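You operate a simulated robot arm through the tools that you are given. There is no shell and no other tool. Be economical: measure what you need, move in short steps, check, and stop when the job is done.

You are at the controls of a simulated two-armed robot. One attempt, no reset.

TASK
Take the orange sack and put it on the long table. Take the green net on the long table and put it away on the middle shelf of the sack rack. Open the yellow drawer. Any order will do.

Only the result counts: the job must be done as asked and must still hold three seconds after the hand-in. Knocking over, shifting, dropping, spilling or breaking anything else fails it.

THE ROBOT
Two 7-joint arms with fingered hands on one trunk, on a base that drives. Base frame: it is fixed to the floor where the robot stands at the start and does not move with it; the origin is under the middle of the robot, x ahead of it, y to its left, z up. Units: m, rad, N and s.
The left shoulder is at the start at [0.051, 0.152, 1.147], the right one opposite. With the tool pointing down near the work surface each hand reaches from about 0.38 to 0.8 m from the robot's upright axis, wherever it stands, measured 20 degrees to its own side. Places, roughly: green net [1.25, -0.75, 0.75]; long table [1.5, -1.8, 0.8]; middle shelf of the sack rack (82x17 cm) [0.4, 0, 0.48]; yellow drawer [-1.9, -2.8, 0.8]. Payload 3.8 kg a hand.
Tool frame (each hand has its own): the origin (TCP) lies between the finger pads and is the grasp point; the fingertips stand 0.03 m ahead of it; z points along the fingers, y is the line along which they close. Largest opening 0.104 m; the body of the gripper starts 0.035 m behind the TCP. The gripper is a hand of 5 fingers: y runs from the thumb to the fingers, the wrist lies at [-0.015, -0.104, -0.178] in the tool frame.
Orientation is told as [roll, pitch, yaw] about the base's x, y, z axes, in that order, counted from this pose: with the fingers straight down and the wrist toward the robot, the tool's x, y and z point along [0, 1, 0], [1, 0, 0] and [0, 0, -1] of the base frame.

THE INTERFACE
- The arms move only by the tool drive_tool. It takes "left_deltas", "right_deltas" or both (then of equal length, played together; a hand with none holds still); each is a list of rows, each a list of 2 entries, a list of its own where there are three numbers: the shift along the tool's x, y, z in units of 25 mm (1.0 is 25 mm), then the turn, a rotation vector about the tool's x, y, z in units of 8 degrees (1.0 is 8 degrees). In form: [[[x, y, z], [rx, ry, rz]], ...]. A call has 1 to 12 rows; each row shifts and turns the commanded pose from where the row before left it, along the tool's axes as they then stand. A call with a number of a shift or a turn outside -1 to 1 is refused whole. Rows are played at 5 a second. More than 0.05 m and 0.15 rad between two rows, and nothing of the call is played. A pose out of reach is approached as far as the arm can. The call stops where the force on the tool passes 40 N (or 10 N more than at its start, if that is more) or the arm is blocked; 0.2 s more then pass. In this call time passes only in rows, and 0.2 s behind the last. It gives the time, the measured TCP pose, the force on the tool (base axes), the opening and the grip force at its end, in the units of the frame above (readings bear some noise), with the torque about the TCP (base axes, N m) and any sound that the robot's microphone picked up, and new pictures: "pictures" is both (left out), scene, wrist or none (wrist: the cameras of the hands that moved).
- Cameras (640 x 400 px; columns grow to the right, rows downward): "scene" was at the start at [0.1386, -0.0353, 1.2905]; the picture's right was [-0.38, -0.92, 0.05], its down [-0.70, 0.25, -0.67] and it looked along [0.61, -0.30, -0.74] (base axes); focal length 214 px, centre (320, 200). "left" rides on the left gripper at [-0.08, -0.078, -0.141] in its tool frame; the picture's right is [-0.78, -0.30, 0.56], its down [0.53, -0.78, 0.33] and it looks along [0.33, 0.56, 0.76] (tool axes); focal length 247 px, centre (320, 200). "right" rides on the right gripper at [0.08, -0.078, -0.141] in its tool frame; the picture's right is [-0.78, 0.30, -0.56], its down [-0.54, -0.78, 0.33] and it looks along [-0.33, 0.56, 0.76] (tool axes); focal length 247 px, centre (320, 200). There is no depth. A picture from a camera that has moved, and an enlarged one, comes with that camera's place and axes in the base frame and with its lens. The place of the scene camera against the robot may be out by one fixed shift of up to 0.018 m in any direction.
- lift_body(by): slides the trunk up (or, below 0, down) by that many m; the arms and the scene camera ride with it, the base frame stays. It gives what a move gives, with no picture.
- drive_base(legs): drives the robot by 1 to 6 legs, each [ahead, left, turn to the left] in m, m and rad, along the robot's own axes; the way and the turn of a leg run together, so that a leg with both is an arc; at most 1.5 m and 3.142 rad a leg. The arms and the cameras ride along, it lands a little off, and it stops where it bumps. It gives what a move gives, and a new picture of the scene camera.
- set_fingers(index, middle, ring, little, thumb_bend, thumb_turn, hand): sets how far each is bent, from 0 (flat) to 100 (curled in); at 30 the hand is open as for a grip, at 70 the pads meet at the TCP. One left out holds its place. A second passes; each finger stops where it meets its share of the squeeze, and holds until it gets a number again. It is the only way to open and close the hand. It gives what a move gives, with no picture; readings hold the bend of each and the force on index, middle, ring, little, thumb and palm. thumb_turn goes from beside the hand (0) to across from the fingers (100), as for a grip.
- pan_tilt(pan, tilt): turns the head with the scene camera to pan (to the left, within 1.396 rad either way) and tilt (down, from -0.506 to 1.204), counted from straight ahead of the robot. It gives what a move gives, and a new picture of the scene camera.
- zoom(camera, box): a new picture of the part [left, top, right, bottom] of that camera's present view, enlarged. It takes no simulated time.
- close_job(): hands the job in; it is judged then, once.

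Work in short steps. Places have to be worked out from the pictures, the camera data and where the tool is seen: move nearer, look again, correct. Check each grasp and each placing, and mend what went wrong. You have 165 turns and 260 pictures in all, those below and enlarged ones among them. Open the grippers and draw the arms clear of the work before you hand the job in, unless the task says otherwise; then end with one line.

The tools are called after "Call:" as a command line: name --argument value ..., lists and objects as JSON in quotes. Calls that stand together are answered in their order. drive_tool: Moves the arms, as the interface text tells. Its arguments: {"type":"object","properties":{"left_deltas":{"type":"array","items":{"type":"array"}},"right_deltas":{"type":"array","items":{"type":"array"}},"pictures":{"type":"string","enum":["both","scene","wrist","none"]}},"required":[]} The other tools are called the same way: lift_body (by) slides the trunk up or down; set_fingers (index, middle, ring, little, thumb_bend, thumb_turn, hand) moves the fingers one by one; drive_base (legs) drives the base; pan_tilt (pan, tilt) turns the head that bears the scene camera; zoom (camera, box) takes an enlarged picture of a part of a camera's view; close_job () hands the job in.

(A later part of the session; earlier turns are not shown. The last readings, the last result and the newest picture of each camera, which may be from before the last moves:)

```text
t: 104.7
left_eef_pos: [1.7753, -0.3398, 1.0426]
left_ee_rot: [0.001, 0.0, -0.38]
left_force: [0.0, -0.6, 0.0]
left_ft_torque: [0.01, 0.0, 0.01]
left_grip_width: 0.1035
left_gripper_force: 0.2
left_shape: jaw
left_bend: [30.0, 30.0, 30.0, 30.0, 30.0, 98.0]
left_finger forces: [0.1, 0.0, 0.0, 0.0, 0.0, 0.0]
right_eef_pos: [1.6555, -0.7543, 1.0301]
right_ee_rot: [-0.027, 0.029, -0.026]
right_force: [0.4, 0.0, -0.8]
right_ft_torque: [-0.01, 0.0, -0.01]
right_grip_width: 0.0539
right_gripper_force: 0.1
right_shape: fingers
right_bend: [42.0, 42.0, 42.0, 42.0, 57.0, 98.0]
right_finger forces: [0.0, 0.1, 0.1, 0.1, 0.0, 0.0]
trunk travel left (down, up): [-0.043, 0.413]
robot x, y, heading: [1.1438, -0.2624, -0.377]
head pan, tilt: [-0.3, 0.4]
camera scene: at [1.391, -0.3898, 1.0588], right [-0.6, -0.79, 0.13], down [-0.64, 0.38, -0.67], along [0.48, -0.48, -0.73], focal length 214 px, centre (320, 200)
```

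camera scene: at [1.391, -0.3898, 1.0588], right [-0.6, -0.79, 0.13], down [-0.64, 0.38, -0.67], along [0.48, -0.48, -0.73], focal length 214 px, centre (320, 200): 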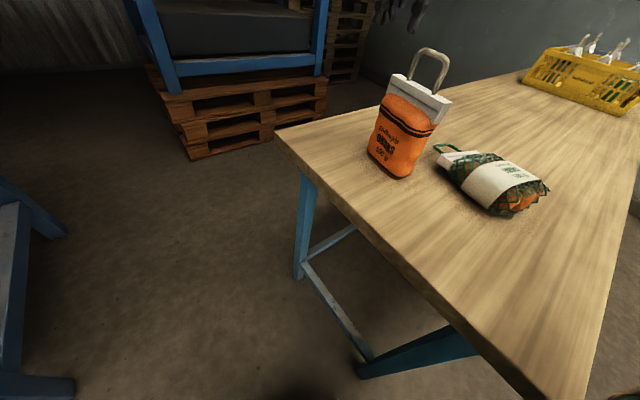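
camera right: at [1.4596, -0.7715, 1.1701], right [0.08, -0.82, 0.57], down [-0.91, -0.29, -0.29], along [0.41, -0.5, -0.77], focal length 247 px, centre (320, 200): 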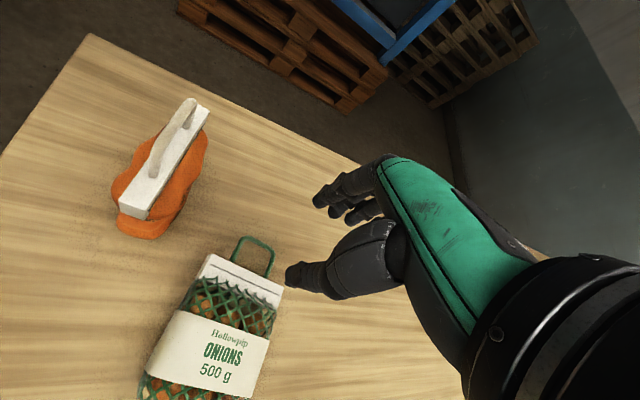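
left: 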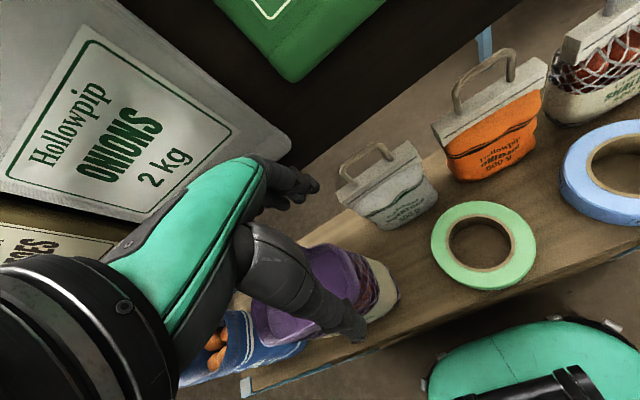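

I turn the hand to yaw -0.3 and move over the net's handle.

Call:
drive_tool --right_deltas '[[[0, 0, -0.5], [0, 0, 1]], [[0, 0, 0], [0, 0, 1]], [[-0.89, -0.28, 0], [0, 0, 0]], [[-0.89, -0.28, 0], [0, 0, 0]], [[-0.89, -0.28, 0], [0, 0, 0]], [[-0.89, -0.28, 0], [0, 0, 0]], [[-0.89, -0.28, 0], [0, 0, 0]], [[-0.89, -0.28, 0], [0, 0, 0]], [[-0.89, -0.28, 0], [0, 0, 0]], [[-0.89, -0.28, 0], [0, 0, 0]]]' --pictures "wrist"

```text
t: 106.9
left_eef_pos: [1.7741, -0.3406, 1.0428]
left_ee_rot: [0.003, 0.0, -0.381]
left_force: [0.3, -0.1, 0.2]
left_ft_torque: [0.02, 0.07, 0.0]
left_grip_width: 0.1036
left_gripper_force: 0.0
left_shape: jaw
left_bend: [30.0, 30.0, 30.0, 30.0, 30.0, 98.0]
left_finger forces: [0.0, 0.1, 0.1, 0.0, 0.0, 0.1]
right_eef_pos: [1.5739, -0.8692, 1.0465]
right_ee_rot: [-0.033, 0.023, -0.309]
right_force: [0.1, 0.5, 0.2]
right_ft_torque: [-0.02, -0.02, -0.01]
right_grip_width: 0.054
right_gripper_force: 0.1
right_shape: fingers
right_bend: [42.0, 42.0, 42.0, 42.0, 57.0, 98.0]
right_finger forces: [0.0, 0.0, 0.0, 0.1, 0.0, 0.0]
right hand out of reach, approached as far as the arm can: row 8, 9, 10
trunk travel left (down, up): [-0.043, 0.413]
robot x, y, heading: [1.1382, -0.2627, -0.376]
head pan, tilt: [-0.3, 0.4]
camera right: at [1.529, -0.7679, 1.1859], right [0.06, -0.81, 0.58], down [-0.91, -0.28, -0.3], along [0.4, -0.51, -0.76], focal length 247 px, centre (320, 200)
```

right: 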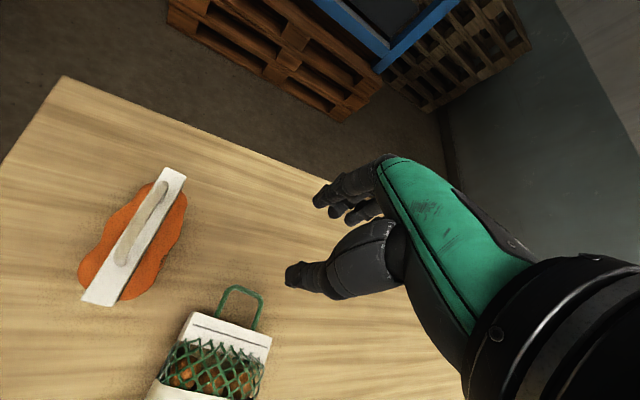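

The hand is near its reach limit at this height, so I descend 8 cm, where the reach is better, and then correct by (-0.02, -0.04).

Call:
drive_tool --right_deltas '[[[0, 0, 1], [0, 0, 0]], [[0, 0, 1], [0, 0, 0]], [[0, 0, 1], [0, 0, 0]], [[-0.6, -0.1, 0.2], [0, 0, 0]], [[-0.6, -0.1, 0.2], [0, 0, 0]], [[-0.6, -0.1, 0.2], [0, 0, 0]]]' --pictures "wrist"

```text
t: 108.3
left_eef_pos: [1.7753, -0.3407, 1.0429]
left_ee_rot: [0.0, 0.0, -0.38]
left_force: [-0.5, 0.3, 0.2]
left_ft_torque: [-0.02, -0.01, 0.01]
left_grip_width: 0.1037
left_gripper_force: 0.1
left_shape: jaw
left_bend: [30.0, 30.0, 30.0, 30.0, 30.0, 98.0]
left_finger forces: [0.0, 0.0, 0.0, 0.0, 0.0, 0.0]
right_eef_pos: [1.5583, -0.895, 0.9624]
right_ee_rot: [-0.035, 0.02, -0.308]
right_force: [-0.3, -0.6, 0.5]
right_ft_torque: [0.01, 0.0, -0.01]
right_grip_width: 0.0539
right_gripper_force: 0.0
right_shape: fingers
right_bend: [42.0, 42.0, 42.0, 42.0, 57.0, 98.0]
right_finger forces: [0.0, 0.1, 0.1, 0.0, 0.1, 0.1]
right hand out of reach, approached as far as the arm can: row 5, 6
trunk travel left (down, up): [-0.043, 0.413]
robot x, y, heading: [1.1446, -0.2623, -0.373]
head pan, tilt: [-0.3, 0.4]
camera right: at [1.5123, -0.7909, 1.1018], right [0.06, -0.81, 0.58], down [-0.91, -0.28, -0.3], along [0.41, -0.51, -0.76], focal length 247 px, centre (320, 200)
```

right: 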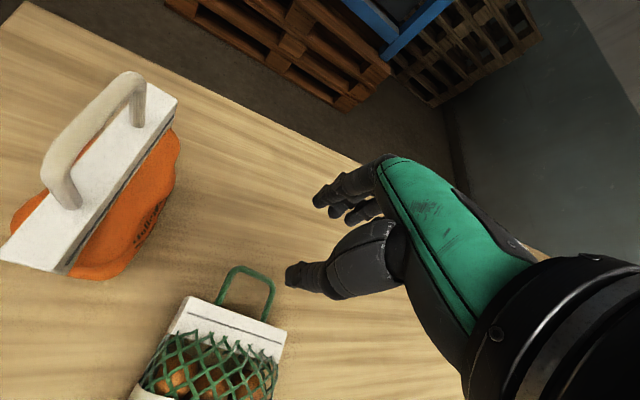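

The handle tip is at (1.555, -0.904), and I'm almost above it but at the reach limit. I shift the base 3 cm to its right.

Call:
drive_base --legs '[[0, -0.035, 0]]'

Call:
drive_tool --right_deltas '[[[0, 0.2, 0.8], [0, 0, 0]], [[0, 0, 1], [0, 0, 0]], [[0, 0, 1], [0, 0, 0]]]' --pictures "wrist"

```text
t: 109.2
left_eef_pos: [1.7624, -0.3721, 1.044]
left_ee_rot: [0.002, 0.0, -0.382]
left_force: [-0.6, -1.3, -0.2]
left_ft_torque: [0.0, 0.01, 0.02]
left_grip_width: 0.1038
left_gripper_force: 0.0
left_shape: jaw
left_bend: [30.0, 30.0, 30.0, 30.0, 30.0, 98.0]
left_finger forces: [0.0, 0.0, 0.0, 0.0, 0.0, 0.0]
right_eef_pos: [1.5456, -0.9253, 0.9613]
right_ee_rot: [-0.034, 0.021, -0.307]
right_force: [-0.5, -1.1, 0.5]
right_ft_torque: [-0.02, 0.01, 0.02]
right_grip_width: 0.0539
right_gripper_force: 0.1
right_shape: fingers
right_bend: [42.0, 42.0, 42.0, 42.0, 57.0, 98.0]
right_finger forces: [0.1, 0.0, 0.0, 0.0, 0.0, 0.0]
trunk travel left (down, up): [-0.043, 0.413]
robot x, y, heading: [1.1324, -0.2936, -0.375]
head pan, tilt: [-0.3, 0.4]
camera scene: at [1.3781, -0.4221, 1.0588], right [-0.6, -0.79, 0.13], down [-0.64, 0.38, -0.67], along [0.48, -0.48, -0.73], focal length 214 px, centre (320, 200)
```

scene: 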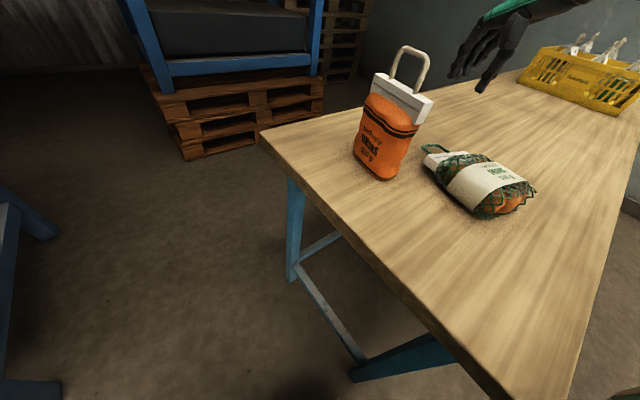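

```text
t: 110.0
left_eef_pos: [1.7616, -0.3726, 1.0429]
left_ee_rot: [-0.001, 0.0, -0.379]
left_force: [0.1, -0.3, 0.0]
left_ft_torque: [0.03, -0.02, 0.0]
left_grip_width: 0.1038
left_gripper_force: 0.0
left_shape: jaw
left_bend: [30.0, 30.0, 30.0, 30.0, 30.0, 98.0]
left_finger forces: [0.1, 0.0, 0.1, 0.0, 0.0, 0.1]
right_eef_pos: [1.5482, -0.9281, 0.8922]
right_ee_rot: [-0.036, 0.021, -0.307]
right_force: [0.0, 0.2, 0.8]
right_ft_torque: [0.0, -0.02, -0.01]
right_grip_width: 0.054
right_gripper_force: 0.1
right_shape: fingers
right_bend: [42.0, 42.0, 42.0, 42.0, 57.0, 98.0]
right_finger forces: [0.1, 0.0, 0.0, 0.1, 0.1, 0.0]
trunk travel left (down, up): [-0.043, 0.413]
robot x, y, heading: [1.1342, -0.2935, -0.383]
head pan, tilt: [-0.3, 0.4]
camera right: at [1.5025, -0.8255, 1.0317], right [0.06, -0.81, 0.58], down [-0.91, -0.28, -0.3], along [0.41, -0.51, -0.76], focal length 247 px, centre (320, 200)
```

right: 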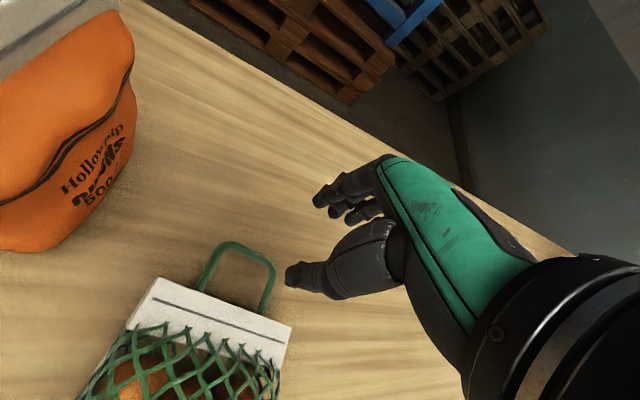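

I correct sideways by 2 cm and descend 5 cm more.

Call:
drive_tool --right_deltas '[[[0.82, -0.34, 0], [0, 0, 0]], [[0, 0, 1], [0, 0, 0]], [[0, 0, 0.8], [0, 0, 0]]]' --pictures "wrist"

Call:
zoom --camera "scene" --box '[370, 70, 570, 195]'

```text
t: 110.8
left_eef_pos: [1.7623, -0.3721, 1.0436]
left_ee_rot: [0.001, -0.001, -0.382]
left_force: [-0.3, -0.1, 0.3]
left_ft_torque: [0.03, 0.02, -0.02]
left_grip_width: 0.1039
left_gripper_force: 0.1
left_shape: jaw
left_bend: [30.0, 30.0, 30.0, 30.0, 30.0, 98.0]
left_finger forces: [0.1, 0.1, 0.0, 0.0, 0.0, 0.0]
right_eef_pos: [1.5444, -0.9068, 0.8466]
right_ee_rot: [-0.033, 0.02, -0.306]
right_force: [-0.1, -0.2, 0.5]
right_ft_torque: [-0.01, 0.02, 0.01]
right_grip_width: 0.0538
right_gripper_force: 0.2
right_shape: fingers
right_bend: [42.0, 42.0, 42.0, 42.0, 57.0, 98.0]
right_finger forces: [0.1, 0.1, 0.0, 0.0, 0.0, 0.0]
trunk travel left (down, up): [-0.043, 0.413]
robot x, y, heading: [1.133, -0.289, -0.378]
head pan, tilt: [-0.3, 0.4]
camera right: at [1.4995, -0.8047, 0.9861], right [0.06, -0.81, 0.58], down [-0.91, -0.28, -0.3], along [0.41, -0.51, -0.76], focal length 247 px, centre (320, 200)
```

right: 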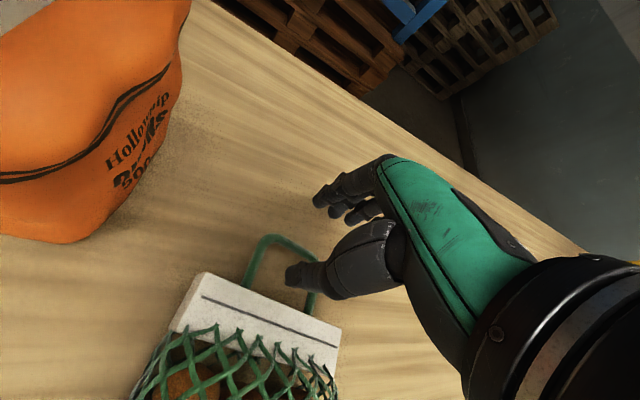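

```text
3.20 times, centred on (470, 132) of scene
camera zoom: at [1.3784, -0.4217, 1.0588], right [-0.6, -0.79, 0.13], down [-0.64, 0.38, -0.67], along [0.48, -0.48, -0.73], focal length 686 px, centre (-160, 416)
```

zoom: 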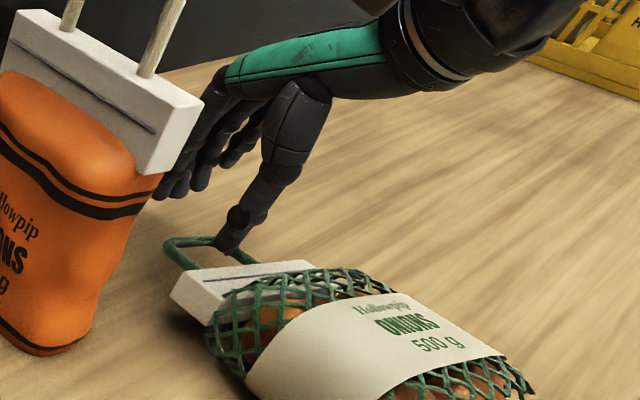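

The thumb is above the loop. I shift 8 mm, so it enters mid-loop, and descend 4 cm.

Call:
drive_tool --right_deltas '[[[-0.32, 0.1, 0], [0, 0, 0]], [[0, 0, 0.8], [0, 0, 0]], [[0, 0, 0.8], [0, 0, 0]]]' --pictures "wrist"

Call:
zoom --camera "scene" --box '[400, 90, 520, 165]'

```text
t: 111.5
left_eef_pos: [1.7596, -0.3696, 1.0459]
left_ee_rot: [-0.002, -0.003, -0.379]
left_force: [-0.2, 0.2, 0.4]
left_ft_torque: [-0.01, -0.01, 0.03]
left_grip_width: 0.1037
left_gripper_force: 0.0
left_shape: jaw
left_bend: [30.0, 30.0, 30.0, 30.0, 30.0, 98.0]
left_finger forces: [0.0, 0.0, 0.1, 0.1, 0.1, 0.0]
right_eef_pos: [1.5435, -0.9161, 0.8134]
right_ee_rot: [-0.038, 0.009, -0.307]
right_force: [0.0, -1.9, 15.3]
right_ft_torque: [-0.3, -0.49, -0.08]
right_grip_width: 0.0529
right_gripper_force: 7.0
right_shape: fingers
right_bend: [42.0, 40.0, 42.0, 42.0, 57.0, 98.0]
right_finger forces: [0.1, 12.8, 0.0, 0.0, 1.9, 0.1]
trunk travel left (down, up): [-0.043, 0.413]
robot x, y, heading: [1.133, -0.2907, -0.378]
head pan, tilt: [-0.3, 0.4]
camera right: at [1.4966, -0.8123, 0.9515], right [0.06, -0.81, 0.58], down [-0.91, -0.29, -0.31], along [0.41, -0.51, -0.75], focal length 247 px, centre (320, 200)
```

right: 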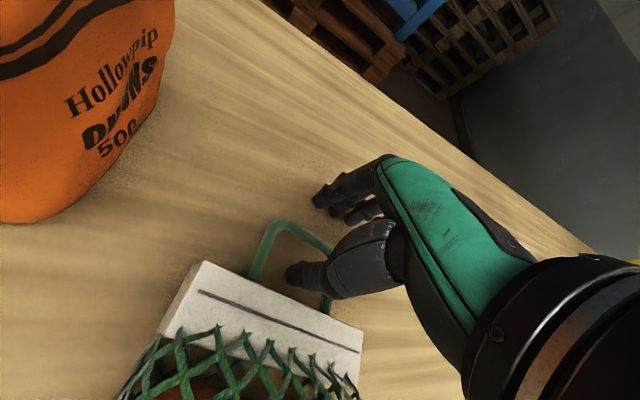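

```text
5.33 times, centred on (460, 128) of scene
camera zoom: at [1.3764, -0.4195, 1.0603], right [-0.6, -0.79, 0.13], down [-0.64, 0.37, -0.68], along [0.49, -0.49, -0.73], focal length 1144 px, centre (-427, 587)
```

zoom: 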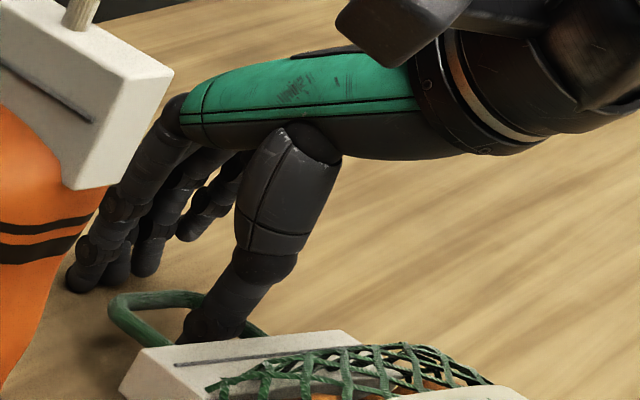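

The thumb is in the loop and the fingertips touch the table. I raise 4 mm and close onto the crossbar.

Call:
drive_tool --right_deltas '[[[0, 0, -0.2], [0, 0, 0]]]' --pictures "none"

Call:
set_fingers --hand "right" --index 80 --middle 80 --ring 80 --little 70 --thumb_bend 72

Call:
zoom --camera "right" --box '[150, 140, 470, 340]'

Call:
zoom --camera "scene" --box '[400, 90, 520, 165]'

```text
t: 112.0
left_eef_pos: [1.7611, -0.3704, 1.0446]
left_ee_rot: [0.0, -0.003, -0.382]
left_force: [0.1, -0.3, -0.8]
left_ft_torque: [0.03, 0.01, 0.0]
left_grip_width: 0.1038
left_gripper_force: 0.0
left_shape: jaw
left_bend: [30.0, 30.0, 30.0, 30.0, 30.0, 98.0]
left_finger forces: [0.1, 0.1, 0.0, 0.1, 0.1, 0.0]
right_eef_pos: [1.545, -0.916, 0.8144]
right_ee_rot: [-0.037, 0.018, -0.308]
right_force: [-0.1, -1.9, 11.6]
right_ft_torque: [-0.26, -0.49, -0.03]
right_grip_width: 0.0533
right_gripper_force: 6.3
right_shape: fingers
right_bend: [42.0, 40.0, 42.0, 42.0, 57.0, 98.0]
right_finger forces: [0.1, 12.1, 0.0, 0.1, 0.0, 0.0]
trunk travel left (down, up): [-0.043, 0.413]
robot x, y, heading: [1.1312, -0.292, -0.377]
head pan, tilt: [-0.3, 0.4]
```

```text
t: 113.0
left_eef_pos: [1.7617, -0.3702, 1.0445]
left_ee_rot: [-0.002, -0.002, -0.38]
left_force: [-1.1, -0.1, -0.8]
left_ft_torque: [0.04, 0.03, 0.02]
left_grip_width: 0.1039
left_gripper_force: 0.0
left_shape: jaw
left_bend: [30.0, 30.0, 30.0, 30.0, 30.0, 98.0]
left_finger forces: [0.1, 0.0, 0.0, 0.0, 0.0, 0.0]
right_eef_pos: [1.5452, -0.9158, 0.8144]
right_ee_rot: [-0.036, 0.016, -0.307]
right_force: [6.4, -2.1, 17.1]
right_ft_torque: [-0.48, -0.89, 0.06]
right_grip_width: 0.0001
right_gripper_force: 9.3
right_shape: fingers
right_bend: [79.0, 43.0, 80.0, 70.0, 68.0, 97.0]
right_finger forces: [0.0, 17.5, 0.1, 0.1, 0.0, 0.1]
trunk travel left (down, up): [-0.043, 0.413]
robot x, y, heading: [1.131, -0.2905, -0.377]
head pan, tilt: [-0.3, 0.4]
```

```text
2.00 times, centred on (310, 240) of right
camera zoom: at [1.4981, -0.8123, 0.9537], right [0.06, -0.81, 0.58], down [-0.91, -0.29, -0.3], along [0.41, -0.51, -0.76], focal length 494 px, centre (340, 120)
```

zoom: 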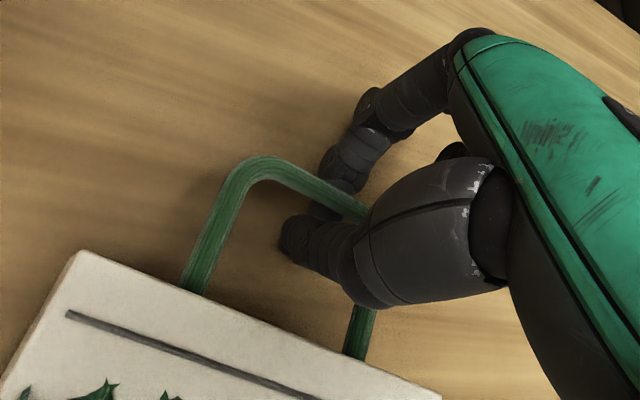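

```text
5.33 times, centred on (460, 128) of scene
camera zoom: at [1.3777, -0.4198, 1.0593], right [-0.6, -0.79, 0.13], down [-0.64, 0.37, -0.67], along [0.48, -0.49, -0.73], focal length 1144 px, centre (-427, 587)
```

zoom: 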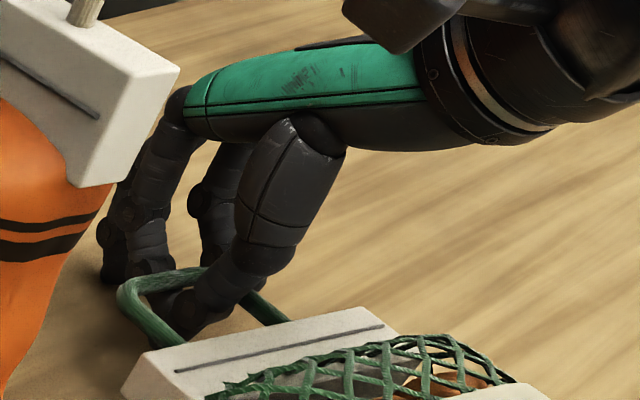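

The index has passed under the crossbar and the middle is pinned on the table. I raise 8 mm so it can close as well.

Call:
drive_tool --right_deltas '[[[0, 0, -0.35], [0, 0, 0]], [[0, 0, 0], [0, 0, 0]]]' --pictures "none"

Call:
set_fingers --hand "right" --index 85 --middle 85 --ring 85 --little 70 --thumb_bend 85

Call:
zoom --camera "right" --box '[150, 140, 470, 340]'

Call:
zoom --camera "scene" --box '[400, 90, 520, 165]'

```text
t: 113.5
left_eef_pos: [1.7625, -0.3726, 1.0443]
left_ee_rot: [-0.002, 0.0, -0.382]
left_force: [0.2, -0.5, -1.1]
left_ft_torque: [0.02, 0.01, -0.01]
left_grip_width: 0.1037
left_gripper_force: 0.0
left_shape: jaw
left_bend: [30.0, 30.0, 30.0, 30.0, 30.0, 98.0]
left_finger forces: [0.1, 0.0, 0.1, 0.0, 0.1, 0.0]
right_eef_pos: [1.5427, -0.9165, 0.8188]
right_ee_rot: [-0.033, 0.027, -0.306]
right_force: [0.2, 0.2, -0.8]
right_ft_torque: [-0.01, -0.04, 0.0]
right_grip_width: 0.0002
right_gripper_force: 0.0
right_shape: fingers
right_bend: [79.0, 51.0, 80.0, 70.0, 68.0, 97.0]
right_finger forces: [0.0, 0.0, 0.0, 0.0, 0.0, 0.0]
trunk travel left (down, up): [-0.043, 0.413]
robot x, y, heading: [1.1288, -0.2916, -0.374]
head pan, tilt: [-0.3, 0.4]
```

```text
t: 114.5
left_eef_pos: [1.7622, -0.3717, 1.0441]
left_ee_rot: [0.0, 0.0, -0.379]
left_force: [-0.6, 0.1, 0.4]
left_ft_torque: [0.03, 0.0, 0.0]
left_grip_width: 0.1038
left_gripper_force: 0.1
left_shape: jaw
left_bend: [30.0, 30.0, 30.0, 30.0, 30.0, 98.0]
left_finger forces: [0.0, 0.1, 0.0, 0.0, 0.0, 0.0]
right_eef_pos: [1.5436, -0.9162, 0.8212]
right_ee_rot: [-0.035, 0.021, -0.307]
right_force: [-0.5, 1.3, -2.2]
right_ft_torque: [0.01, -0.04, -0.03]
right_grip_width: 0.0004
right_gripper_force: 1.0
right_shape: fingers
right_bend: [84.0, 84.0, 85.0, 70.0, 75.0, 97.0]
right_finger forces: [0.0, 2.0, 0.0, 0.1, 0.8, 0.1]
trunk travel left (down, up): [-0.043, 0.413]
robot x, y, heading: [1.131, -0.2916, -0.375]
head pan, tilt: [-0.3, 0.4]
```

```text
2.00 times, centred on (310, 240) of right
camera zoom: at [1.4988, -0.8139, 0.9602], right [0.07, -0.81, 0.58], down [-0.91, -0.28, -0.3], along [0.41, -0.51, -0.76], focal length 494 px, centre (340, 120)
```

zoom: 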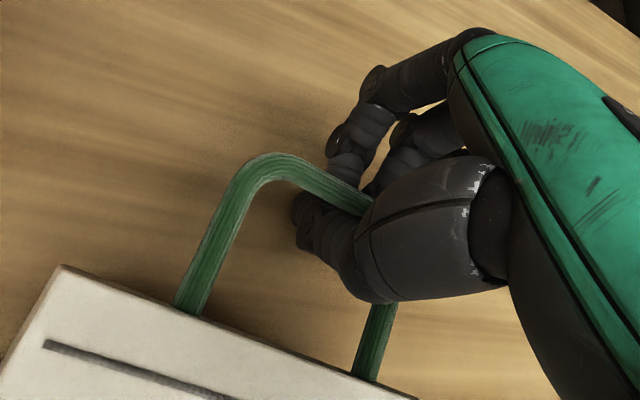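

```text
5.33 times, centred on (460, 128) of scene
camera zoom: at [1.3783, -0.4218, 1.0587], right [-0.6, -0.79, 0.13], down [-0.64, 0.38, -0.67], along [0.48, -0.48, -0.73], focal length 1144 px, centre (-427, 587)
```

zoom: 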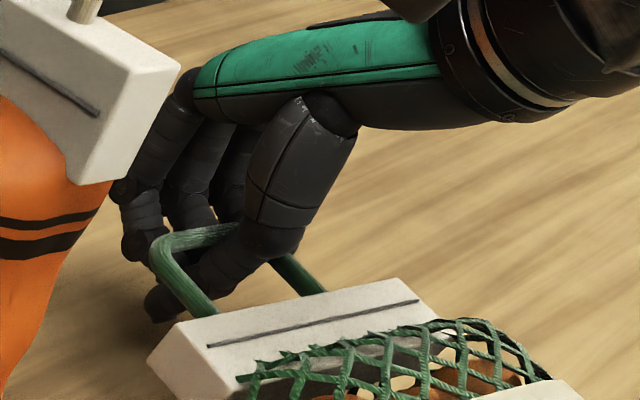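

The fingers and thumb ring the crossbar. I lift along an arc toward -x so the net pivots upright about its bottom edge.

Call:
drive_tool --right_deltas '[[[0, -0.06, -0.99], [0, 0, 0]], [[0, -0.2, -0.98], [0, 0, 0]], [[0, -0.32, -0.94], [0, 0, 0]], [[0, -0.44, -0.89], [0, 0, 0]], [[0, -0.55, -0.83], [0, 0, 0]], [[0, -0.65, -0.75], [0, 0, 0]]]' --pictures "both"

```text
t: 116.0
left_eef_pos: [1.7621, -0.3726, 1.0434]
left_ee_rot: [0.001, 0.0, -0.38]
left_force: [-0.2, 0.1, -0.3]
left_ft_torque: [0.0, 0.02, -0.01]
left_grip_width: 0.1038
left_gripper_force: 0.1
left_shape: jaw
left_bend: [30.0, 30.0, 30.0, 30.0, 30.0, 98.0]
left_finger forces: [0.0, 0.0, 0.0, 0.0, 0.0, 0.0]
right_eef_pos: [1.4952, -0.8961, 0.9581]
right_ee_rot: [-0.034, 0.02, -0.307]
right_force: [-1.3, -0.8, -2.4]
right_ft_torque: [-0.01, -0.06, 0.04]
right_grip_width: 0.0007
right_gripper_force: 2.9
right_shape: fingers
right_bend: [85.0, 85.0, 85.0, 70.0, 75.0, 97.0]
right_finger forces: [0.0, 2.3, 0.0, 0.1, 3.3, 0.0]
trunk travel left (down, up): [-0.043, 0.413]
robot x, y, heading: [1.1342, -0.2926, -0.377]
head pan, tilt: [-0.3, 0.4]
camera scene: at [1.378, -0.4218, 1.0589], right [-0.6, -0.79, 0.13], down [-0.64, 0.38, -0.67], along [0.48, -0.48, -0.73], focal length 214 px, centre (320, 200)
camera right: at [1.4488, -0.7937, 1.0962], right [0.06, -0.81, 0.58], down [-0.91, -0.28, -0.3], along [0.41, -0.51, -0.76], focal length 247 px, centre (320, 200)
```

scene: 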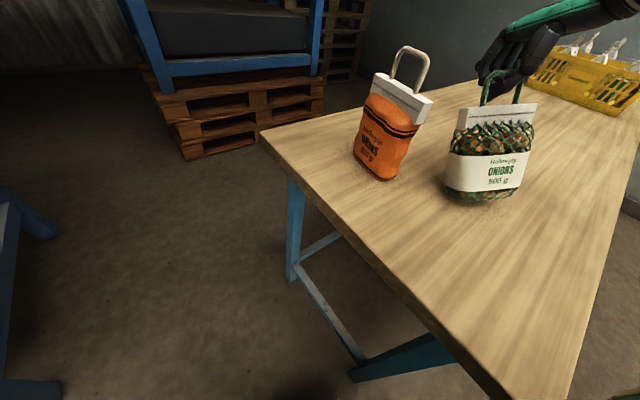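
right: 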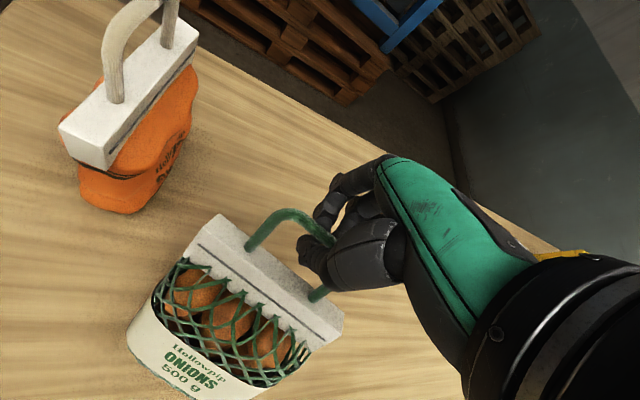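

The net is nearly upright. I lift it clear of the table.

Call:
drive_tool --right_deltas '[[[0, -0.6, -0.6], [0, 0, 0]], [[0, -0.6, -0.7], [0, 0, 0]], [[0, -0.3, -0.9], [0, 0, 0]], [[0, 0, -1], [0, 0, 0]], [[0, 0, -1], [0, 0, 0]], [[0, 0, -1], [0, 0, 0]]]' --pictures "both"

```text
t: 117.3
left_eef_pos: [1.7621, -0.3724, 1.0417]
left_ee_rot: [0.0, 0.0, -0.38]
left_force: [0.7, -0.4, -0.6]
left_ft_torque: [0.01, 0.01, 0.02]
left_grip_width: 0.1038
left_gripper_force: 0.1
left_shape: jaw
left_bend: [30.0, 30.0, 30.0, 30.0, 30.0, 98.0]
left_finger forces: [0.0, 0.0, 0.1, 0.0, 0.0, 0.0]
right_eef_pos: [1.4635, -0.8814, 1.0862]
right_ee_rot: [-0.034, 0.022, -0.307]
right_force: [0.2, 0.0, -3.8]
right_ft_torque: [-0.01, -0.07, -0.02]
right_grip_width: 0.0004
right_gripper_force: 3.6
right_shape: fingers
right_bend: [85.0, 84.0, 85.0, 70.0, 75.0, 97.0]
right_finger forces: [0.0, 4.4, 0.1, 0.0, 2.9, 0.0]
trunk travel left (down, up): [-0.043, 0.413]
robot x, y, heading: [1.1345, -0.2905, -0.384]
head pan, tilt: [-0.3, 0.4]
camera scene: at [1.3791, -0.4222, 1.0584], right [-0.6, -0.79, 0.13], down [-0.64, 0.38, -0.67], along [0.48, -0.48, -0.73], focal length 214 px, centre (320, 200)
camera right: at [1.419, -0.7795, 1.226], right [0.07, -0.81, 0.58], down [-0.91, -0.28, -0.3], along [0.4, -0.51, -0.76], focal length 247 px, centre (320, 200)
```

scene: 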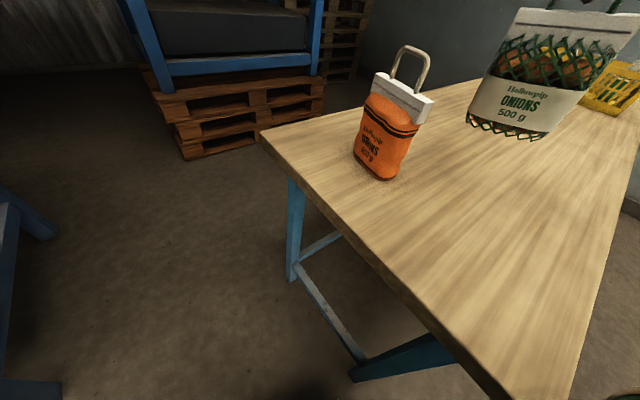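
right: 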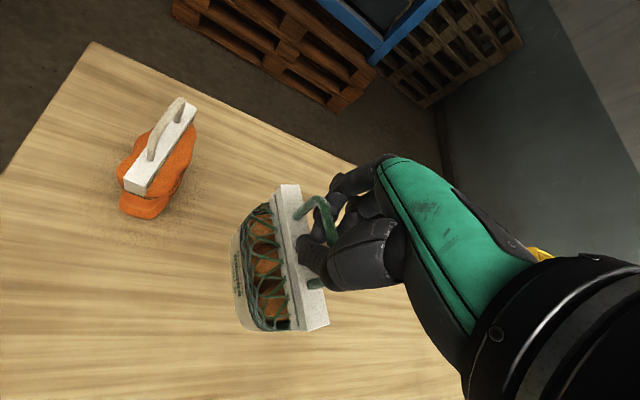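

The net hangs free (about 3.8 N). I tighten, raise the trunk, and back away from the table.

Call:
set_fingers --hand "right" --index 92 --middle 92 --ring 92 --little 85 --thumb_bend 92

Call:
lift_body --by 0.18

Call:
drive_base --legs '[[-0.297, 0.474, 0]]'

Call:
drive_tool --right_deltas '[[[0, 0.5, 0], [-1, 0, 0]], [[0, 0.5, 0], [-1, 0, 0]], [[0, 0.5, 0], [-1, 0, 0]], [[0, 0.5, 0.2], [-1, 0, 0]], [[0, 0.5, 0.3], [-1, 0, 0]], [[0, 0.4, 0.4], [-1, 0, 0]]]' --pictures "both"

```text
t: 118.3
left_eef_pos: [1.7625, -0.3717, 1.0429]
left_ee_rot: [-0.001, 0.001, -0.381]
left_force: [0.1, 0.1, 0.6]
left_ft_torque: [-0.03, -0.01, 0.04]
left_grip_width: 0.1036
left_gripper_force: 0.0
left_shape: jaw
left_bend: [30.0, 30.0, 30.0, 30.0, 30.0, 98.0]
left_finger forces: [0.0, 0.1, 0.0, 0.0, 0.1, 0.1]
right_eef_pos: [1.4634, -0.8817, 1.087]
right_ee_rot: [-0.035, 0.021, -0.308]
right_force: [-0.1, 0.0, 0.1]
right_ft_torque: [0.01, -0.06, -0.02]
right_grip_width: 0.0033
right_gripper_force: 3.6
right_shape: fingers
right_bend: [92.0, 91.0, 92.0, 85.0, 84.0, 97.0]
right_finger forces: [0.1, 6.3, 0.1, 0.1, 0.3, 0.0]
trunk travel left (down, up): [-0.043, 0.413]
robot x, y, heading: [1.1307, -0.2905, -0.374]
head pan, tilt: [-0.3, 0.4]
```

```text
t: 120.3
left_eef_pos: [1.7639, -0.3723, 1.2218]
left_ee_rot: [0.002, 0.002, -0.38]
left_force: [0.5, 0.5, -0.3]
left_ft_torque: [-0.03, -0.01, 0.01]
left_grip_width: 0.1037
left_gripper_force: 0.0
left_shape: jaw
left_bend: [30.0, 30.0, 30.0, 30.0, 30.0, 98.0]
left_finger forces: [0.0, 0.1, 0.0, 0.0, 0.1, 0.1]
right_eef_pos: [1.4392, -0.871, 1.2992]
right_ee_rot: [-0.038, -0.044, -0.31]
right_force: [-0.3, -0.5, -4.9]
right_ft_torque: [-0.04, -0.07, -0.03]
right_grip_width: 0.0032
right_gripper_force: 8.9
right_shape: fingers
right_bend: [92.0, 91.0, 92.0, 85.0, 84.0, 97.0]
right_finger forces: [0.3, 6.1, 0.0, 0.0, 11.3, 0.0]
trunk travel left (down, up): [-0.223, 0.233]
robot x, y, heading: [1.1331, -0.29, -0.377]
head pan, tilt: [-0.3, 0.4]
```

```text
t: 123.6
left_eef_pos: [1.662, 0.1788, 1.2228]
left_ee_rot: [0.001, -0.001, -0.382]
left_force: [-0.2, -0.2, 0.6]
left_ft_torque: [-0.02, 0.01, -0.02]
left_grip_width: 0.1037
left_gripper_force: 0.0
left_shape: jaw
left_bend: [30.0, 30.0, 30.0, 30.0, 30.0, 98.0]
left_finger forces: [0.1, 0.0, 0.0, 0.0, 0.0, 0.1]
right_eef_pos: [1.3369, -0.3189, 1.3017]
right_ee_rot: [-0.037, -0.045, -0.313]
right_force: [0.6, -0.5, -4.7]
right_ft_torque: [0.02, -0.08, 0.0]
right_grip_width: 0.0032
right_gripper_force: 9.5
right_shape: fingers
right_bend: [92.0, 91.0, 92.0, 85.0, 84.0, 97.0]
right_finger forces: [0.4, 6.4, 0.0, 0.0, 12.1, 0.0]
trunk travel left (down, up): [-0.223, 0.233]
robot x, y, heading: [1.0321, 0.263, -0.378]
head pan, tilt: [-0.3, 0.4]
camera scene: at [1.1657, 0.1742, 1.3132], right [-0.62, -0.78, 0.04], down [-0.42, 0.29, -0.86], along [0.66, -0.55, -0.51], focal length 214 px, centre (320, 200)
```

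scene: 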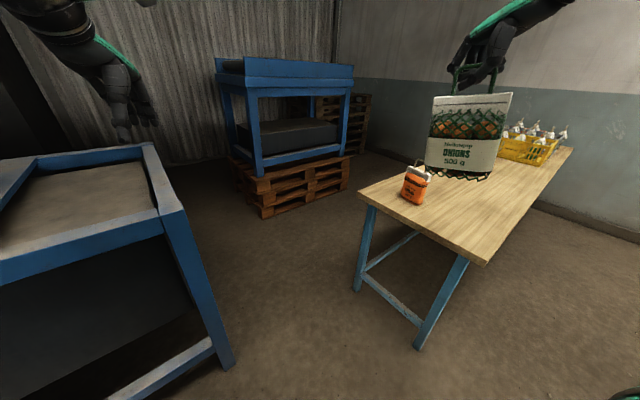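

```text
t: 125.0
left_eef_pos: [1.663, 0.1779, 1.2226]
left_ee_rot: [0.002, 0.003, -0.381]
left_force: [0.6, -0.1, -0.8]
left_ft_torque: [0.0, 0.03, 0.02]
left_grip_width: 0.1039
left_gripper_force: 0.0
left_shape: jaw
left_bend: [30.0, 30.0, 30.0, 30.0, 30.0, 98.0]
left_finger forces: [0.1, 0.0, 0.0, 0.1, 0.1, 0.0]
right_eef_pos: [1.4117, -0.3445, 1.309]
right_ee_rot: [-0.058, -0.88, -0.269]
right_force: [0.8, -0.7, -4.2]
right_ft_torque: [-0.05, -0.15, 0.02]
right_grip_width: 0.0035
right_gripper_force: 6.6
right_shape: fingers
right_bend: [92.0, 92.0, 92.0, 85.0, 84.0, 97.0]
right_finger forces: [0.0, 2.4, 0.1, 0.0, 12.3, 0.0]
trunk travel left (down, up): [-0.223, 0.233]
robot x, y, heading: [1.0356, 0.2645, -0.378]
head pan, tilt: [-0.3, 0.4]
camera scene: at [1.1659, 0.1741, 1.3132], right [-0.62, -0.78, 0.04], down [-0.42, 0.29, -0.86], along [0.66, -0.55, -0.51], focal length 214 px, centre (320, 200)
camera right: at [1.2867, -0.2188, 1.3352], right [-0.46, -0.64, 0.61], down [-0.4, -0.46, -0.79], along [0.79, -0.61, -0.04], focal length 247 px, centre (320, 200)
```

scene: 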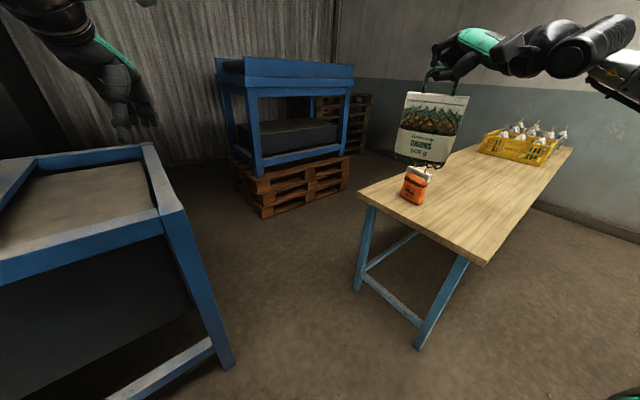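
right: 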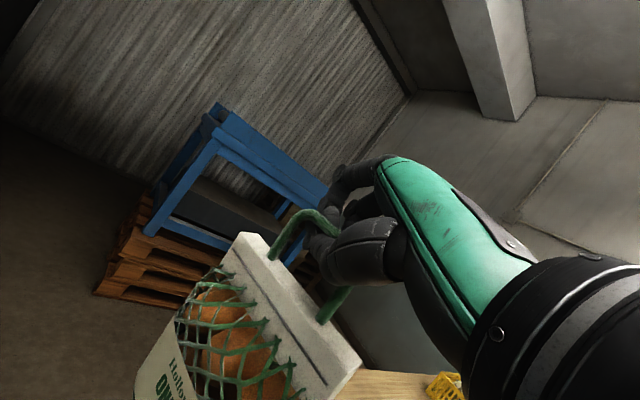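

The net hangs with the hand tilted, just as before. I extend the arm forward and inward to keep narrow for the trip round the rack.

Call:
drive_tool --right_deltas '[[[0.56, 0.23, 0.97], [0, 0, 0]], [[0.56, 0.23, 0.97], [0, 0, 0]], [[0.56, 0.23, 0.97], [0, 0, 0]], [[0.56, 0.23, 0.97], [0, 0, 0]], [[0.56, 0.23, 0.97], [0, 0, 0]], [[0.56, 0.23, 0.97], [0, 0, 0]], [[0.56, 0.23, 0.97], [0, 0, 0]], [[0.56, 0.23, 0.97], [0, 0, 0]], [[0.56, 0.23, 0.97], [0, 0, 0]]]' --pictures "none"

```text
t: 127.0
left_eef_pos: [1.6645, 0.1797, 1.2227]
left_ee_rot: [0.0, 0.001, -0.382]
left_force: [-0.2, -0.2, -0.5]
left_ft_torque: [-0.01, -0.02, 0.01]
left_grip_width: 0.104
left_gripper_force: 0.1
left_shape: jaw
left_bend: [30.0, 30.0, 30.0, 30.0, 30.0, 98.0]
left_finger forces: [0.1, 0.0, 0.0, 0.0, 0.1, 0.0]
right_eef_pos: [1.6431, -0.2886, 1.2044]
right_ee_rot: [-0.061, -0.881, -0.268]
right_force: [0.4, -0.1, -4.9]
right_ft_torque: [-0.06, -0.13, 0.0]
right_grip_width: 0.0033
right_gripper_force: 1.6
right_shape: fingers
right_bend: [92.0, 91.0, 92.0, 85.0, 84.0, 97.0]
right_finger forces: [0.1, 2.3, 0.0, 0.0, 1.1, 0.0]
trunk travel left (down, up): [-0.223, 0.233]
robot x, y, heading: [1.0326, 0.2614, -0.38]
head pan, tilt: [-0.3, 0.4]
```

Now I retrace my route: sideways behind the rack, straighten, and reverse past its left end.

Call:
drive_base --legs '[[-0.38, 0.548, 0], [0, 0, 0.38]]'

Call:
pan_tilt --pan -1.2 --tilt 0.7

```text
t: 131.8
left_eef_pos: [1.4968, 1.0708, 1.2228]
left_ee_rot: [0.0, 0.002, -0.003]
left_force: [-1.0, -0.5, 0.1]
left_ft_torque: [0.02, 0.01, 0.0]
left_grip_width: 0.1041
left_gripper_force: 0.1
left_shape: jaw
left_bend: [30.0, 30.0, 30.0, 30.0, 30.0, 98.0]
left_finger forces: [0.0, 0.0, 0.1, 0.0, 0.0, 0.1]
right_eef_pos: [1.6496, 0.6279, 1.2059]
right_ee_rot: [-0.062, -0.88, 0.115]
right_force: [0.5, 0.4, -0.2]
right_ft_torque: [-0.02, -0.09, 0.01]
right_grip_width: 0.0033
right_gripper_force: 7.3
right_shape: fingers
right_bend: [92.0, 92.0, 92.0, 85.0, 84.0, 97.0]
right_finger forces: [0.0, 1.0, 0.0, 0.0, 13.4, 0.0]
trunk travel left (down, up): [-0.223, 0.233]
robot x, y, heading: [0.8802, 0.9116, 0.002]
head pan, tilt: [-0.3, 0.4]
camera scene: at [1.0364, 0.8814, 1.3133], right [-0.29, -0.96, 0.04], down [-0.5, 0.11, -0.86], along [0.82, -0.27, -0.51], focal length 214 px, centre (320, 200)
```

scene: 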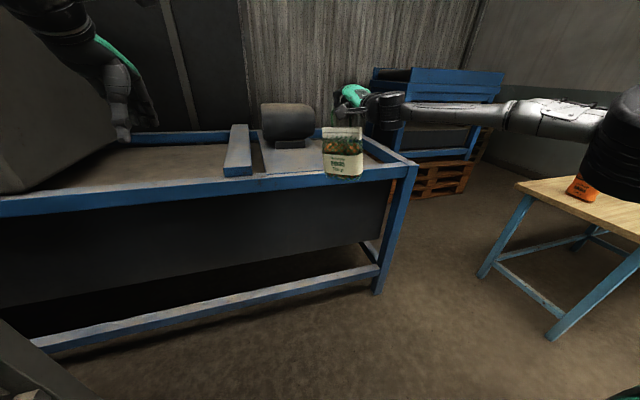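

```text
t: 133.0
left_eef_pos: [1.4965, 1.07, 1.2234]
left_ee_rot: [0.0, 0.002, -0.002]
left_force: [0.2, 0.1, 0.2]
left_ft_torque: [0.01, -0.02, 0.01]
left_grip_width: 0.1041
left_gripper_force: 0.1
left_shape: jaw
left_bend: [30.0, 30.0, 30.0, 30.0, 30.0, 98.0]
left_finger forces: [0.0, 0.0, 0.0, 0.0, 0.0, 0.1]
right_eef_pos: [1.6501, 0.6277, 1.206]
right_ee_rot: [-0.062, -0.88, 0.111]
right_force: [0.2, 0.0, 0.0]
right_ft_torque: [0.01, -0.14, -0.02]
right_grip_width: 0.0034
right_gripper_force: 1.3
right_shape: fingers
right_bend: [92.0, 92.0, 92.0, 85.0, 84.0, 97.0]
right_finger forces: [0.1, 1.8, 0.0, 0.0, 1.2, 0.0]
trunk travel left (down, up): [-0.223, 0.233]
robot x, y, heading: [0.8798, 0.9085, 0.001]
head pan, tilt: [-1.201, 0.7]
camera scene: at [0.9756, 0.8297, 1.295], right [-0.92, -0.36, 0.13], down [-0.34, 0.6, -0.72], along [0.18, -0.71, -0.68], focal length 214 px, centre (320, 200)
```

scene: 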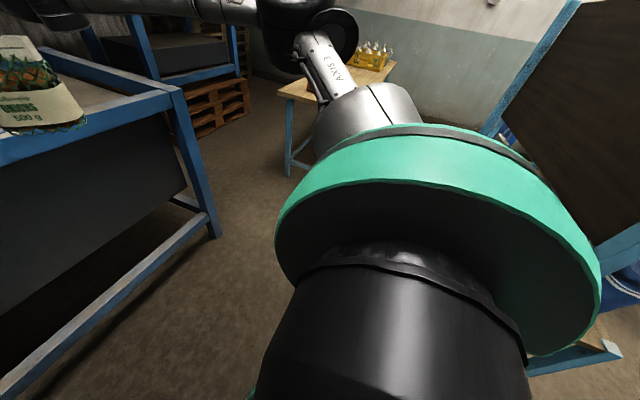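

The right force reads about 0, so the net's bottom may be resting on the bin. I raise the trunk before reversing.

Call:
lift_body --by 0.08

Call:
pan_tilt --pan -0.3 --tilt 0.3

Call:
zoom --camera "right" --box '[0, 0, 640, 400]'

```text
t: 134.2
left_eef_pos: [1.4976, 1.0697, 1.302]
left_ee_rot: [0.0, 0.001, -0.002]
left_force: [0.4, 0.3, 0.0]
left_ft_torque: [-0.01, 0.03, -0.03]
left_grip_width: 0.1038
left_gripper_force: 0.0
left_shape: jaw
left_bend: [30.0, 30.0, 30.0, 30.0, 30.0, 98.0]
left_finger forces: [0.0, 0.1, 0.1, 0.1, 0.0, 0.1]
right_eef_pos: [1.6514, 0.6272, 1.2846]
right_ee_rot: [-0.061, -0.878, 0.114]
right_force: [-0.4, -0.6, -4.7]
right_ft_torque: [0.01, -0.14, 0.0]
right_grip_width: 0.0034
right_gripper_force: 7.2
right_shape: fingers
right_bend: [92.0, 92.0, 92.0, 85.0, 84.0, 97.0]
right_finger forces: [0.0, 1.4, 0.1, 0.0, 13.1, 0.1]
trunk travel left (down, up): [-0.303, 0.153]
robot x, y, heading: [0.8806, 0.9106, 0.003]
head pan, tilt: [-1.201, 0.7]
```

```text
t: 135.4
left_eef_pos: [1.4974, 1.0706, 1.3029]
left_ee_rot: [0.0, 0.0, -0.003]
left_force: [-0.3, -0.3, -0.2]
left_ft_torque: [0.01, -0.02, -0.02]
left_grip_width: 0.1037
left_gripper_force: 0.1
left_shape: jaw
left_bend: [30.0, 30.0, 30.0, 30.0, 30.0, 98.0]
left_finger forces: [0.0, 0.0, 0.0, 0.0, 0.1, 0.1]
right_eef_pos: [1.6516, 0.6277, 1.2858]
right_ee_rot: [-0.062, -0.882, 0.114]
right_force: [0.1, -0.2, -5.1]
right_ft_torque: [0.01, -0.12, -0.02]
right_grip_width: 0.0033
right_gripper_force: 7.3
right_shape: fingers
right_bend: [92.0, 92.0, 92.0, 85.0, 84.0, 97.0]
right_finger forces: [0.0, 1.5, 0.1, 0.1, 13.2, 0.1]
trunk travel left (down, up): [-0.303, 0.153]
robot x, y, heading: [0.8813, 0.911, 0.004]
head pan, tilt: [-0.3, 0.3]
camera scene: at [1.0021, 0.8813, 1.4148], right [-0.29, -0.96, 0.02], down [-0.34, 0.09, -0.94], along [0.89, -0.28, -0.35], focal length 214 px, centre (320, 200)
```

scene: 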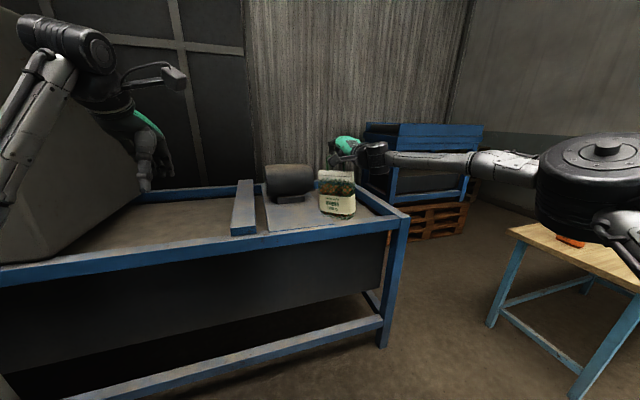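

```text
1.00 times, centred on (320, 200) of right (not enlarged: the box is as wide or as high as the picture)
camera zoom: at [1.4875, 0.6974, 1.3122], right [-0.19, -0.77, 0.61], down [-0.2, -0.58, -0.79], along [0.96, -0.27, -0.04], focal length 247 px, centre (320, 200)
```

zoom: 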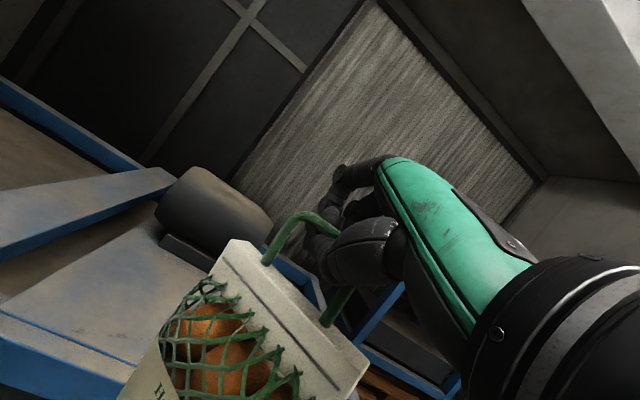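

The net is free (5 N) and the bin looks undisturbed. I reverse past the rack.

Call:
drive_base --legs '[[-1.02, 0, 0], [0, 0, 0.515]]'

```text
t: 142.1
left_eef_pos: [0.3238, 1.3486, 1.3035]
left_ee_rot: [0.003, -0.001, 0.514]
left_force: [0.2, 0.7, 1.3]
left_ft_torque: [0.0, 0.04, -0.01]
left_grip_width: 0.1039
left_gripper_force: 0.0
left_shape: jaw
left_bend: [30.0, 30.0, 30.0, 30.0, 30.0, 98.0]
left_finger forces: [0.0, 0.0, 0.1, 0.0, 0.0, 0.0]
right_eef_pos: [0.6761, 1.0398, 1.2852]
right_ee_rot: [-0.06, -0.882, 0.627]
right_force: [-0.3, 0.6, -5.6]
right_ft_torque: [0.05, -0.14, 0.03]
right_grip_width: 0.0035
right_gripper_force: 7.1
right_shape: fingers
right_bend: [92.0, 92.0, 92.0, 85.0, 84.0, 97.0]
right_finger forces: [0.1, 0.8, 0.0, 0.0, 13.1, 0.0]
trunk travel left (down, up): [-0.303, 0.153]
robot x, y, heading: [-0.1296, 0.9091, 0.518]
head pan, tilt: [-0.3, 0.3]
camera scene: at [-0.0139, 0.9394, 1.4148], right [0.22, -0.98, 0.02], down [-0.34, -0.09, -0.94], along [0.91, 0.2, -0.35], focal length 214 px, centre (320, 200)
```

scene: 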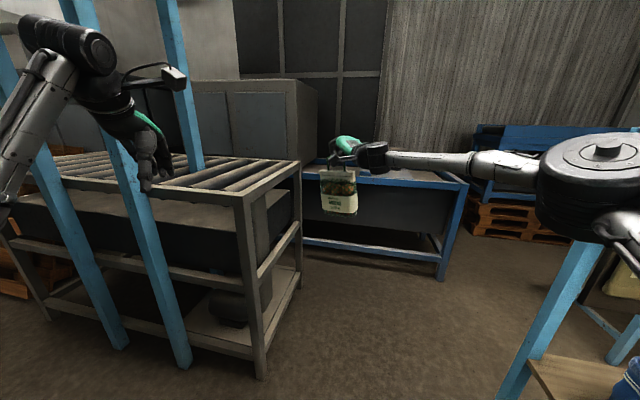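

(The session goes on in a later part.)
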